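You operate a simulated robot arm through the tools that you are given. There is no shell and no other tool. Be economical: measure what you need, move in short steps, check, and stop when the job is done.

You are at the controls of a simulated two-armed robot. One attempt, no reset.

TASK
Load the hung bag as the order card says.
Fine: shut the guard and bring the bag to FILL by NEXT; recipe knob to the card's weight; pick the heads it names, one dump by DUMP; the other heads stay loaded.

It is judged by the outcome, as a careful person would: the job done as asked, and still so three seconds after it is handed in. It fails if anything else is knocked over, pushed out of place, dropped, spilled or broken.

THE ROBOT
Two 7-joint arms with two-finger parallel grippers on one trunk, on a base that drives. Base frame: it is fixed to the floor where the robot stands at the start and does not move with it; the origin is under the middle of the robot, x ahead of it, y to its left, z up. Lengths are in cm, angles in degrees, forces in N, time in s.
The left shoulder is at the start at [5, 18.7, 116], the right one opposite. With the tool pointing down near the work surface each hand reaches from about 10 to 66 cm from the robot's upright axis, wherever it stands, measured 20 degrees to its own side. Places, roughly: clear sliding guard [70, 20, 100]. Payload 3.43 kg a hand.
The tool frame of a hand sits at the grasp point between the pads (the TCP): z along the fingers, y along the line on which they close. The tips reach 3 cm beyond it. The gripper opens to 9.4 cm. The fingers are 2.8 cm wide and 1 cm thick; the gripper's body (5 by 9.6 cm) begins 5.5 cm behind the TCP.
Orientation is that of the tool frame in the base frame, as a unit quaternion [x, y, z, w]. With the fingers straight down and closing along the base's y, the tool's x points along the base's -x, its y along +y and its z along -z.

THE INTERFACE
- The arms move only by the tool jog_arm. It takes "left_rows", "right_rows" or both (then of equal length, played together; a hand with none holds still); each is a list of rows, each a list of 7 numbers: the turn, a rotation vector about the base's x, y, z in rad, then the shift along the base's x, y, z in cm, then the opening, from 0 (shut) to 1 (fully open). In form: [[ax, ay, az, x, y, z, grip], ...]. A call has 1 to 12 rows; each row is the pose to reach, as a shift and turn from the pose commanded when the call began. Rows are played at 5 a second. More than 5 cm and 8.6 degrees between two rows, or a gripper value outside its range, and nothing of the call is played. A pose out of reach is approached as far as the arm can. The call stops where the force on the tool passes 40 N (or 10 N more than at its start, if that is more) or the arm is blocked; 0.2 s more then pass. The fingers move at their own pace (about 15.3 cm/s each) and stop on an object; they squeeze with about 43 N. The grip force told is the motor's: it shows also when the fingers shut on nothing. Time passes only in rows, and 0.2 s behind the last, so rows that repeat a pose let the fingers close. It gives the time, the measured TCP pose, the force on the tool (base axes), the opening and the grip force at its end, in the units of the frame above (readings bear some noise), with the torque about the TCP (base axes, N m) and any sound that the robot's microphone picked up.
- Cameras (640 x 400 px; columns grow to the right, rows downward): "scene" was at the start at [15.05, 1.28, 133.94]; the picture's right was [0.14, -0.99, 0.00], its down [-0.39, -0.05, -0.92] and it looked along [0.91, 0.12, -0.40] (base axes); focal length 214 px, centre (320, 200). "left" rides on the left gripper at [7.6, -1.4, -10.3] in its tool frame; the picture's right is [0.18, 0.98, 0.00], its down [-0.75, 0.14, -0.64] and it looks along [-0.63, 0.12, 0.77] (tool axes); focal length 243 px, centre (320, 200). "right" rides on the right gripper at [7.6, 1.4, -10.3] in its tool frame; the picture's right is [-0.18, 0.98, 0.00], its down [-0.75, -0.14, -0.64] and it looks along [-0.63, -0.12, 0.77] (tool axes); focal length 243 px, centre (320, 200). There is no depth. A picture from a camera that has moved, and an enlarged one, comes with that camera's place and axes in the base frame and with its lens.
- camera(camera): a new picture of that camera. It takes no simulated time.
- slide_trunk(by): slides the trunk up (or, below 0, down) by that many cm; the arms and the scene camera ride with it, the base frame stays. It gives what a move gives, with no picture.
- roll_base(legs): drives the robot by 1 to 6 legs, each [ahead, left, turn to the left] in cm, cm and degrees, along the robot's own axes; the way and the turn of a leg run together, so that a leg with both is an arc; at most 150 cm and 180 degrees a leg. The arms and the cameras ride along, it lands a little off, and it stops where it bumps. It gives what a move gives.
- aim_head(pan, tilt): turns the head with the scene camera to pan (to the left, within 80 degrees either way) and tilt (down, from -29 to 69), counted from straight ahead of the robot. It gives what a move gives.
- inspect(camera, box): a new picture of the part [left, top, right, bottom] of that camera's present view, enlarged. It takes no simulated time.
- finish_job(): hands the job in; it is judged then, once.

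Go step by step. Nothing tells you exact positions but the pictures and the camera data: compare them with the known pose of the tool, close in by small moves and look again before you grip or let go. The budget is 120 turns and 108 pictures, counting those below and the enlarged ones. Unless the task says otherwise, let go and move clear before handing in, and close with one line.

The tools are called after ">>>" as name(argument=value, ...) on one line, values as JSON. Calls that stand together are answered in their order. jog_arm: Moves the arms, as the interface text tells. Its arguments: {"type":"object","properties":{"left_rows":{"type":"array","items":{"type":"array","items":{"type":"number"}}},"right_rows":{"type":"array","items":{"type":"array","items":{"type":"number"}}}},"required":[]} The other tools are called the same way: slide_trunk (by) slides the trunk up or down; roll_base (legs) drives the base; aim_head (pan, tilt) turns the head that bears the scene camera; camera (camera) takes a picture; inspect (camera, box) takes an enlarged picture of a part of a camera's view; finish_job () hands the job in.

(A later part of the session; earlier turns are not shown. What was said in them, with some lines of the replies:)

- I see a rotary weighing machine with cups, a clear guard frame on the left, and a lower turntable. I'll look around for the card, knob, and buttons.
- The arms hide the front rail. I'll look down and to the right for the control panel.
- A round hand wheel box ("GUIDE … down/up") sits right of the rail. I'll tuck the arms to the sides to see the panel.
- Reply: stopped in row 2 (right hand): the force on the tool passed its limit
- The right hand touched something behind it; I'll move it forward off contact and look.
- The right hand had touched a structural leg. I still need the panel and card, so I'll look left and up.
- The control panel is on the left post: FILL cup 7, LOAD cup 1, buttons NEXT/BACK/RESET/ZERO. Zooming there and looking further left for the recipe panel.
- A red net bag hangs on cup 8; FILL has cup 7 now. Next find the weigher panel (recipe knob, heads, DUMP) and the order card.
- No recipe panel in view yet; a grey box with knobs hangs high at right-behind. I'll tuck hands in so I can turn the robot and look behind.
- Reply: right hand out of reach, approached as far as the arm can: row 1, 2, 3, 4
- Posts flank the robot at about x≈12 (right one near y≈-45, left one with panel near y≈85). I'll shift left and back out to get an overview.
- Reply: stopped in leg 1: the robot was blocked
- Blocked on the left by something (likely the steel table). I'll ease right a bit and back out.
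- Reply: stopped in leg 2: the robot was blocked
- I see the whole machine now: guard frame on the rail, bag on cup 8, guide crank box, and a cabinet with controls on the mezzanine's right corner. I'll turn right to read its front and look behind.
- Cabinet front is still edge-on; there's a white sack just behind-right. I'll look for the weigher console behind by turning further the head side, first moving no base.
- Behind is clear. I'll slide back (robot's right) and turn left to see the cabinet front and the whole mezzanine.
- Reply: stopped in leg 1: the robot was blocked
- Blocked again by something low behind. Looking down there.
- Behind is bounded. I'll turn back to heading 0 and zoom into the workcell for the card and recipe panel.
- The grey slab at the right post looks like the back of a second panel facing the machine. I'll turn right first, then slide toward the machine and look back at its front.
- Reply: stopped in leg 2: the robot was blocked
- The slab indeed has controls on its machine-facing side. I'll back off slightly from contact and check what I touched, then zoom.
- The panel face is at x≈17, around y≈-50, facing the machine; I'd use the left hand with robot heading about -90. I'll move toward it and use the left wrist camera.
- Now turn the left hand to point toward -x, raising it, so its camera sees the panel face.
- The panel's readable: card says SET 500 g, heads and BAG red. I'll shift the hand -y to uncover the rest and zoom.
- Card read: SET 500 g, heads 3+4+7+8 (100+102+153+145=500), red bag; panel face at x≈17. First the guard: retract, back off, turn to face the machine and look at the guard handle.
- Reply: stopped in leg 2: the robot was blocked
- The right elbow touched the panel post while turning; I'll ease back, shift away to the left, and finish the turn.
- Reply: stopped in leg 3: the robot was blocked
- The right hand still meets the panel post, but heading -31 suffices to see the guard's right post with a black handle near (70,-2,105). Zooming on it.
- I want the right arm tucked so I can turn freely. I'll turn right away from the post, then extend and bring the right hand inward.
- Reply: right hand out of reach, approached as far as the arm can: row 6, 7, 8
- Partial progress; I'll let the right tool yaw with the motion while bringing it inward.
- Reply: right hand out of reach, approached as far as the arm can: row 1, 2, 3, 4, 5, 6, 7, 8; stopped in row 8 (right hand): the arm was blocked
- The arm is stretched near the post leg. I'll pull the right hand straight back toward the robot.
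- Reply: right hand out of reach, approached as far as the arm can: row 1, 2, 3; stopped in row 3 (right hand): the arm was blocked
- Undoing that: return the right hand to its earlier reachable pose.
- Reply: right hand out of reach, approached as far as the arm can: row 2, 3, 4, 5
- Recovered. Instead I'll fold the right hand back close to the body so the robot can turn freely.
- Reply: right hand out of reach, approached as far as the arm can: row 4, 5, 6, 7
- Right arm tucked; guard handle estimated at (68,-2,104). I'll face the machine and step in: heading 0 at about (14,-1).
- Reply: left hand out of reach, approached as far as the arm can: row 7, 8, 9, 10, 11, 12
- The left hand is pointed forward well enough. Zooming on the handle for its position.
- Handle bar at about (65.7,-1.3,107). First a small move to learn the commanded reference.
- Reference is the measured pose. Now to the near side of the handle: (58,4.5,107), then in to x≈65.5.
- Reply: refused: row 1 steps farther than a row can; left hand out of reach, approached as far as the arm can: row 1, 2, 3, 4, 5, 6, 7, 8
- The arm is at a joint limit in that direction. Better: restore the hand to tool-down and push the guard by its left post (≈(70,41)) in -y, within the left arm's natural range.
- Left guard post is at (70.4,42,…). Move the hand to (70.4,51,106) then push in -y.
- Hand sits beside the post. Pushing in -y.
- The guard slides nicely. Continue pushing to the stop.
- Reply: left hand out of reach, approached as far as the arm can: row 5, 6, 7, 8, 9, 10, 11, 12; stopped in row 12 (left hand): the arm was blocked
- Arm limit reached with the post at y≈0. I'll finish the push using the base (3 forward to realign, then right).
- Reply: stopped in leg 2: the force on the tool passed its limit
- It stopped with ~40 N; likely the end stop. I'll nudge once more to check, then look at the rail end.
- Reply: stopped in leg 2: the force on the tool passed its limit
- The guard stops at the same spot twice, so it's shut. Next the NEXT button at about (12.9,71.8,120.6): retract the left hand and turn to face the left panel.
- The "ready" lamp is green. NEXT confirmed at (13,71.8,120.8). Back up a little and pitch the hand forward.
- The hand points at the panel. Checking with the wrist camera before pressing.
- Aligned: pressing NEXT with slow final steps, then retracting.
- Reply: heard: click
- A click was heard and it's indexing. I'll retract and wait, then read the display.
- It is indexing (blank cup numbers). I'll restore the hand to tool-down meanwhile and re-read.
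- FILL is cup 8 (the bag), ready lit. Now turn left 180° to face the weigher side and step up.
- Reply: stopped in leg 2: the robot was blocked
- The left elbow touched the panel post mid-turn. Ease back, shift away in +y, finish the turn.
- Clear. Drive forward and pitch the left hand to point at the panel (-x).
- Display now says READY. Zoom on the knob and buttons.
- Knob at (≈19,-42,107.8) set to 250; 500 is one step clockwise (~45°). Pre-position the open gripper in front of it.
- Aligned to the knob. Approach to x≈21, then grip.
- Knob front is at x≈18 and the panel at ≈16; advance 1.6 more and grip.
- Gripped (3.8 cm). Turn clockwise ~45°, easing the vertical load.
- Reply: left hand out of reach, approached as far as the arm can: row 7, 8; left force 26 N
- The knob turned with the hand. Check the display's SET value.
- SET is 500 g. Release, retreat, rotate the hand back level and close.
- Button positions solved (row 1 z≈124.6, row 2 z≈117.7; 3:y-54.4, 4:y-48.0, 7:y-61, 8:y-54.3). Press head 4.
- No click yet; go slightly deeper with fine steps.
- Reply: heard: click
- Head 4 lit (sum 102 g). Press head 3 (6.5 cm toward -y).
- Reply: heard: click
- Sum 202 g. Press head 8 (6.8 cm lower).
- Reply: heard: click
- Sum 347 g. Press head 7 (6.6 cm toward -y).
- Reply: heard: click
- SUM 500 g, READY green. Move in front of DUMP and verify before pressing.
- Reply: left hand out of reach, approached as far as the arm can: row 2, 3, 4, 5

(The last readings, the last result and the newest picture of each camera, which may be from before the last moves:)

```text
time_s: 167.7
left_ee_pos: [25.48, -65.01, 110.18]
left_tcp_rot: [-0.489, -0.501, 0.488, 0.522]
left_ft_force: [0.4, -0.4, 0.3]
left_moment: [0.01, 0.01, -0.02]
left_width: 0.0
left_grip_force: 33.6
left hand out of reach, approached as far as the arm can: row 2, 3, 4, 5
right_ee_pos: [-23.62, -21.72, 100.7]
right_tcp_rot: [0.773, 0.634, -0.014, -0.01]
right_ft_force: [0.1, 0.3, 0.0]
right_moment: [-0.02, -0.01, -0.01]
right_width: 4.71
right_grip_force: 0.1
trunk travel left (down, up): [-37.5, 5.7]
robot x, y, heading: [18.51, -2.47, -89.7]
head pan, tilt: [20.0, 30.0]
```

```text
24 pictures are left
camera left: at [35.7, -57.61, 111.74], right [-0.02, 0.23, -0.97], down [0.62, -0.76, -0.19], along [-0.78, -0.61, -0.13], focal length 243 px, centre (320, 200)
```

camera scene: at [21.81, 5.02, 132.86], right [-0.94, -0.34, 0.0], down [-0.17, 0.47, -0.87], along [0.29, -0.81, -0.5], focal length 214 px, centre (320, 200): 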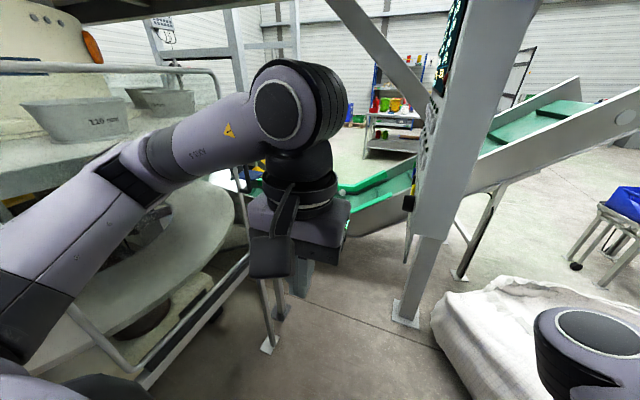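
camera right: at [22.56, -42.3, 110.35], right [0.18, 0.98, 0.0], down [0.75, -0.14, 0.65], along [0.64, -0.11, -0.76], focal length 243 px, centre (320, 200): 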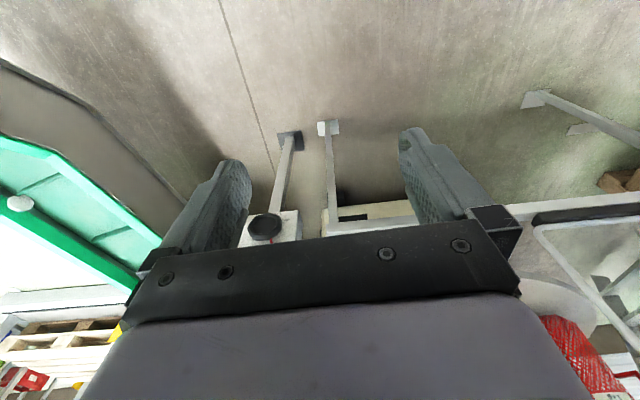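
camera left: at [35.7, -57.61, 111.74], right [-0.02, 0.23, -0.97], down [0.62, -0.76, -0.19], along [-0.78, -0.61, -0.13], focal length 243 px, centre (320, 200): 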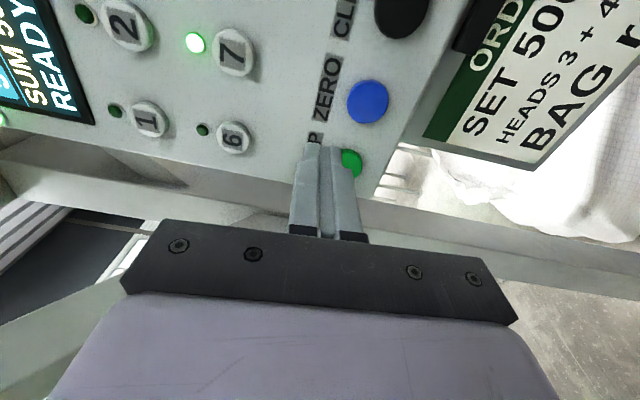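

Out of reach by a bit; back the hand off, roll forward 5 cm, and re-look.

>>> jog_arm(left_rows=[[0, 0, 0, 4, 0, 0, 0], [0, 0, 0, 6, 0, 0, 0]])

>>> roll_base(legs=[[5, 0, 0]])

>>> jog_arm(left_rows=[[0, 0, 0, 0, 0.5, -1.2, 0], [0, 0, 0, 0, 1, -2.4, 0], [0, 0, 0, 0, 1, -2.4, 0]])

>>> camera(camera="left")

```text
time_s: 168.3
left_ee_pos: [31.44, -64.71, 110.22]
left_tcp_rot: [-0.487, -0.5, 0.487, 0.524]
left_ft_force: [0.7, -0.5, -0.3]
left_moment: [-0.02, 0.01, 0.01]
left_width: 0.0
left_grip_force: 32.7
left hand out of reach, approached as far as the arm can: row 2
right_ee_pos: [-23.59, -21.77, 100.61]
right_tcp_rot: [0.774, 0.633, -0.014, -0.01]
right_ft_force: [-0.1, 0.3, 0.5]
right_moment: [0.03, 0.03, 0.04]
right_width: 4.7
right_grip_force: 0.1
trunk travel left (down, up): [-37.5, 5.7]
robot x, y, heading: [18.63, -2.85, -90.0]
head pan, tilt: [20.0, 30.0]
```

```text
time_s: 169.2
left_ee_pos: [31.43, -69.76, 110.24]
left_tcp_rot: [-0.487, -0.502, 0.487, 0.523]
left_ft_force: [0.1, -1.6, 0.0]
left_moment: [0.0, 0.01, -0.01]
left_width: 0.0
left_grip_force: 33.1
right_ee_pos: [-23.46, -26.83, 100.66]
right_tcp_rot: [0.773, 0.634, -0.014, -0.011]
right_ft_force: [0.0, 0.0, 0.6]
right_moment: [0.01, -0.01, 0.05]
right_width: 4.69
right_grip_force: 0.1
trunk travel left (down, up): [-37.5, 5.7]
robot x, y, heading: [18.64, -7.68, -90.2]
head pan, tilt: [20.0, 30.0]
```

```text
time_s: 170.1
left_ee_pos: [31.5, -68.65, 107.86]
left_tcp_rot: [-0.487, -0.502, 0.487, 0.524]
left_ft_force: [-0.3, 0.0, -0.1]
left_moment: [-0.01, -0.03, 0.0]
left_width: 0.0
left_grip_force: 32.7
right_ee_pos: [-23.6, -26.76, 100.67]
right_tcp_rot: [0.773, 0.634, -0.015, -0.011]
right_ft_force: [0.0, -0.3, 1.0]
right_moment: [0.01, -0.02, 0.02]
right_width: 4.69
right_grip_force: 0.1
trunk travel left (down, up): [-37.5, 5.7]
robot x, y, heading: [19.04, -7.59, -90.0]
head pan, tilt: [20.0, 30.0]
```

```text
23 pictures are left
camera left: at [41.82, -61.27, 109.51], right [-0.02, 0.23, -0.97], down [0.62, -0.76, -0.19], along [-0.78, -0.61, -0.13], focal length 243 px, centre (320, 200)
```

left: 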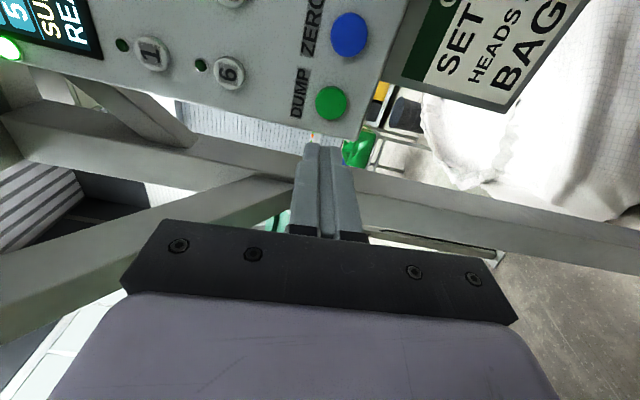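

DUMP at (-68.7, 107.0). Press it once.

>>> jog_arm(left_rows=[[0, 0, 0, -4, -0.3, -0.9, 0], [0, 0, 0, -8, -0.3, -0.9, 0], [0, 0, 0, -11, -0.3, -0.9, 0], [0, 0, 0, -12, -0.3, -0.9, 0], [0, 0, 0, -12.5, -0.3, -0.9, 0], [0, 0, 0, -12.9, -0.3, -0.9, 0], [0, 0, 0, -13.2, -0.3, -0.9, 0], [0, 0, 0, -13.4, -0.3, -0.9, 0], [0, 0, 0, -9, -0.3, -0.9, 0], [0, 0, 0, -5, -0.3, -0.9, 0], [0, 0, 0, 0, -0.3, -0.9, 0]])

>>> camera(camera="left")

```text
time_s: 172.4
left_ee_pos: [31.32, -68.74, 107.1]
left_tcp_rot: [-0.487, -0.502, 0.487, 0.523]
left_ft_force: [0.9, -0.5, 0.4]
left_moment: [0.03, -0.01, -0.02]
left_width: 0.0
left_grip_force: 33.3
left hand out of reach, approached as far as the arm can: row 7, 8
right_ee_pos: [-23.61, -26.88, 100.76]
right_tcp_rot: [0.773, 0.634, -0.015, -0.01]
right_ft_force: [1.5, -0.6, 0.0]
right_moment: [-0.01, 0.01, -0.01]
right_width: 4.72
right_grip_force: 0.0
trunk travel left (down, up): [-37.5, 5.7]
robot x, y, heading: [18.75, -7.88, -89.9]
head pan, tilt: [20.0, 30.0]
heard: click
```

```text
22 pictures are left
camera left: at [41.82, -61.32, 108.61], right [-0.02, 0.23, -0.97], down [0.62, -0.76, -0.19], along [-0.78, -0.61, -0.13], focal length 243 px, centre (320, 200)
```

left: 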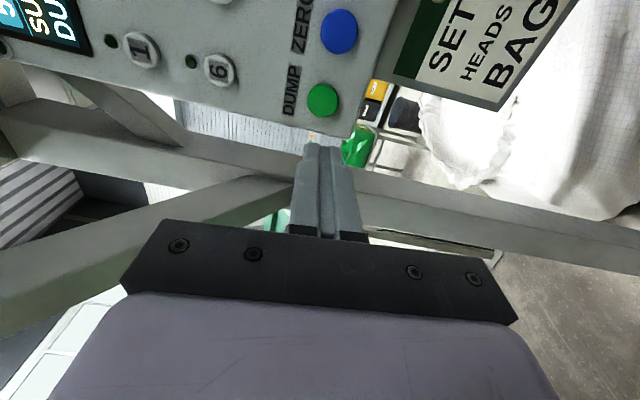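

DUMP clicked and the display changed ("DU…"). Move back to read the full display.

>>> jog_arm(left_rows=[[0, 0, 0, 3, 3, 2, 0], [0, 0, 0, 5, 7, 4, 0], [0, 0, 0, 7, 11, 6, 0], [0, 0, 0, 8, 15, 8, 0], [0, 0, 0, 9, 19, 10, 0], [0, 0, 0, 9, 22, 11, 0], [0, 0, 0, 9, 22, 11, 0]])

>>> inspect(camera="left", box=[60, 0, 380, 220])

>>> aim_head(pan=70, tilt=20)

>>> camera(camera="scene")

```text
time_s: 174.1
left_ee_pos: [40.29, -46.87, 118.07]
left_tcp_rot: [-0.488, -0.501, 0.488, 0.523]
left_ft_force: [0.1, 0.6, -0.5]
left_moment: [-0.04, 0.0, -0.02]
left_width: 0.04
left_grip_force: 32.5
right_ee_pos: [-23.58, -26.82, 100.68]
right_tcp_rot: [0.773, 0.634, -0.015, -0.011]
right_ft_force: [0.7, -0.5, 0.2]
right_moment: [0.01, 0.07, 0.01]
right_width: 4.69
right_grip_force: 0.1
trunk travel left (down, up): [-37.5, 5.7]
robot x, y, heading: [18.45, -7.9, -90.0]
head pan, tilt: [20.0, 30.0]
```

```text
1.82 times, centred on (220, 110) of left
camera zoom: at [50.57, -39.48, 119.69], right [-0.02, 0.23, -0.97], down [0.62, -0.76, -0.19], along [-0.78, -0.61, -0.13], focal length 441 px, centre (502, 364)
```

zoom: 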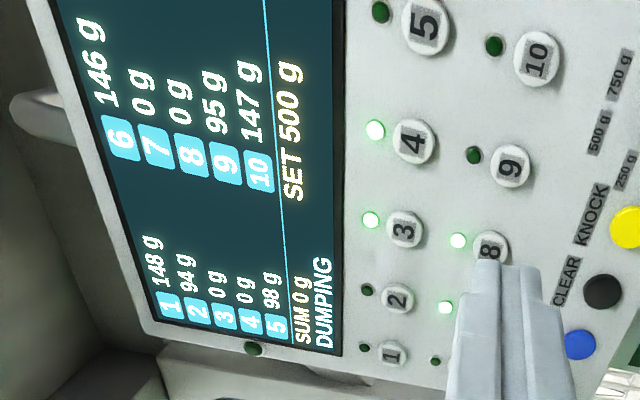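

```text
time_s: 175.2
left_ee_pos: [40.22, -46.79, 118.01]
left_tcp_rot: [-0.487, -0.501, 0.487, 0.524]
left_ft_force: [-0.1, -0.6, 0.4]
left_moment: [-0.02, 0.02, 0.0]
left_width: 0.0
left_grip_force: 33.2
right_ee_pos: [-23.48, -26.83, 100.61]
right_tcp_rot: [0.773, 0.634, -0.015, -0.011]
right_ft_force: [0.2, -1.0, -0.6]
right_moment: [-0.02, 0.01, -0.01]
right_width: 4.72
right_grip_force: 0.0
trunk travel left (down, up): [-37.5, 5.7]
robot x, y, heading: [18.73, -7.46, -89.6]
head pan, tilt: [70.0, 20.0]
```

```text
20 pictures are left
camera scene: at [27.51, -16.49, 134.47], right [-0.34, -0.94, 0.0], down [-0.32, 0.12, -0.94], along [0.88, -0.32, -0.34], focal length 214 px, centre (320, 200)
```

scene: 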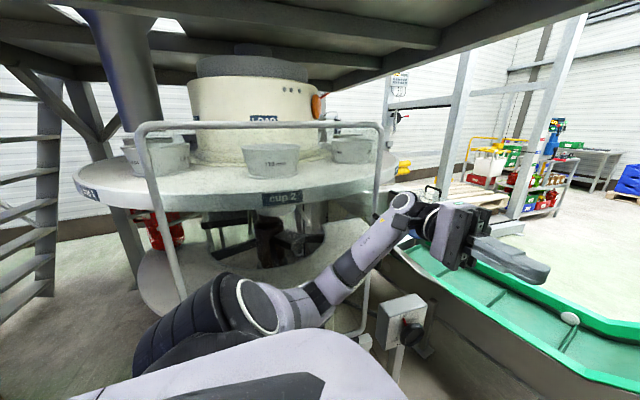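

Heads 3,4,7,8 emptied; others still loaded; status DUMPING. Wait and re-read (KNOCK may matter if product sticks).

>>> jog_arm(left_rows=[[0, 0, 0, 1, 1, 0, 0], [0, 0, 0, 1, 1, 0, 0], [0, 0, 0, 1, 1, 0, 0], [0, 0, 0, 1, 1, 0, 0], [0, 0, 0, 1, 1, 0, 0], [0, 0, 0, 1, 1, 0, 0], [0, 0, 0, 1, 1, 0, 0], [0, 0, 0, 1, 1, 0, 0], [0, 0, 0, 1, 1, 0, 0], [0, 0, 0, 1, 1, 0, 0], [0, 0, 0, 1, 1, 0, 0], [0, 0, 0, 1, 1, 0, 0]])

>>> inspect(camera="left", box=[60, 0, 380, 220])

>>> inspect(camera="scene", box=[60, 120, 300, 320])

```text
time_s: 177.8
left_ee_pos: [41.26, -45.99, 118.09]
left_tcp_rot: [-0.487, -0.501, 0.488, 0.523]
left_ft_force: [0.3, 0.6, 0.9]
left_moment: [-0.01, -0.03, 0.02]
left_width: 0.0
left_grip_force: 32.6
right_ee_pos: [-23.47, -26.71, 100.64]
right_tcp_rot: [0.773, 0.634, -0.014, -0.011]
right_ft_force: [-0.3, -0.5, 0.5]
right_moment: [0.01, 0.0, 0.0]
right_width: 4.72
right_grip_force: 0.1
trunk travel left (down, up): [-37.5, 5.7]
robot x, y, heading: [18.78, -7.61, -89.7]
head pan, tilt: [70.0, 20.0]
```

```text
1.82 times, centred on (220, 110) of left
camera zoom: at [51.55, -38.56, 119.66], right [-0.02, 0.23, -0.97], down [0.62, -0.76, -0.19], along [-0.78, -0.61, -0.13], focal length 441 px, centre (502, 364)
```

zoom: 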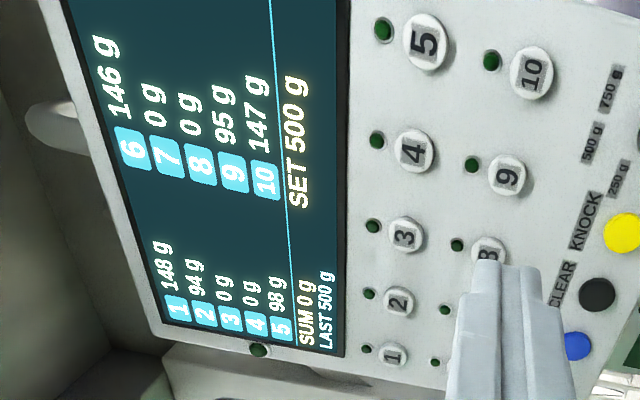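

```text
2.00 times, centred on (180, 220) of scene
camera zoom: at [27.52, -16.48, 134.47], right [-0.34, -0.94, 0.0], down [-0.32, 0.12, -0.94], along [0.88, -0.32, -0.34], focal length 429 px, centre (600, 160)
```

zoom: 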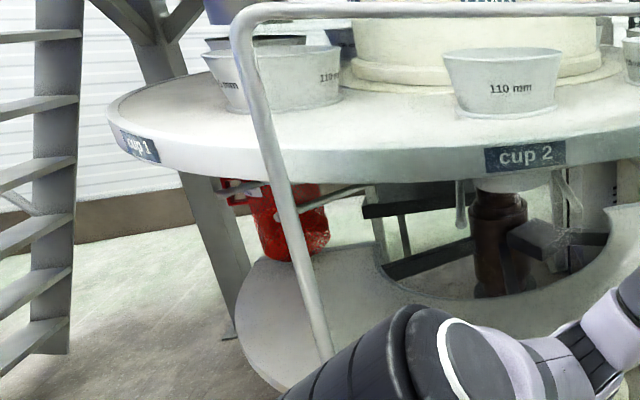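

"LAST 500 g", other heads untouched. Quick close look at the bag to confirm it was filled.

>>> inspect(camera="scene", box=[135, 195, 235, 265])

```text
5.71 times, centred on (185, 230) of scene
camera zoom: at [27.52, -16.48, 134.47], right [-0.34, -0.94, 0.0], down [-0.32, 0.12, -0.94], along [0.88, -0.32, -0.34], focal length 1226 px, centre (1091, 29)
```

zoom: 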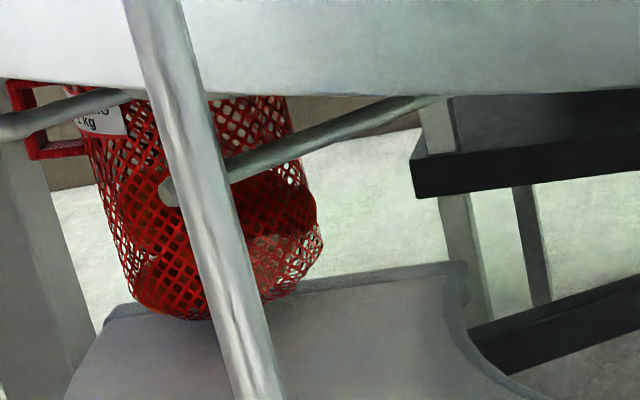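

The bag hangs at FILL with product in its bottom, the guard is still shut, the knob is on 500 g, and the hand is clear of the panel. Handing in.

>>> finish_job()

```text
The job is handed in.
```

The job is handed in: the guard is shut and the red bag (cup 8) is at FILL. The recipe knob is on 500 g, and heads 3, 4, 7 and 8 were dumped once for 500 g. The other six heads are still loaded.
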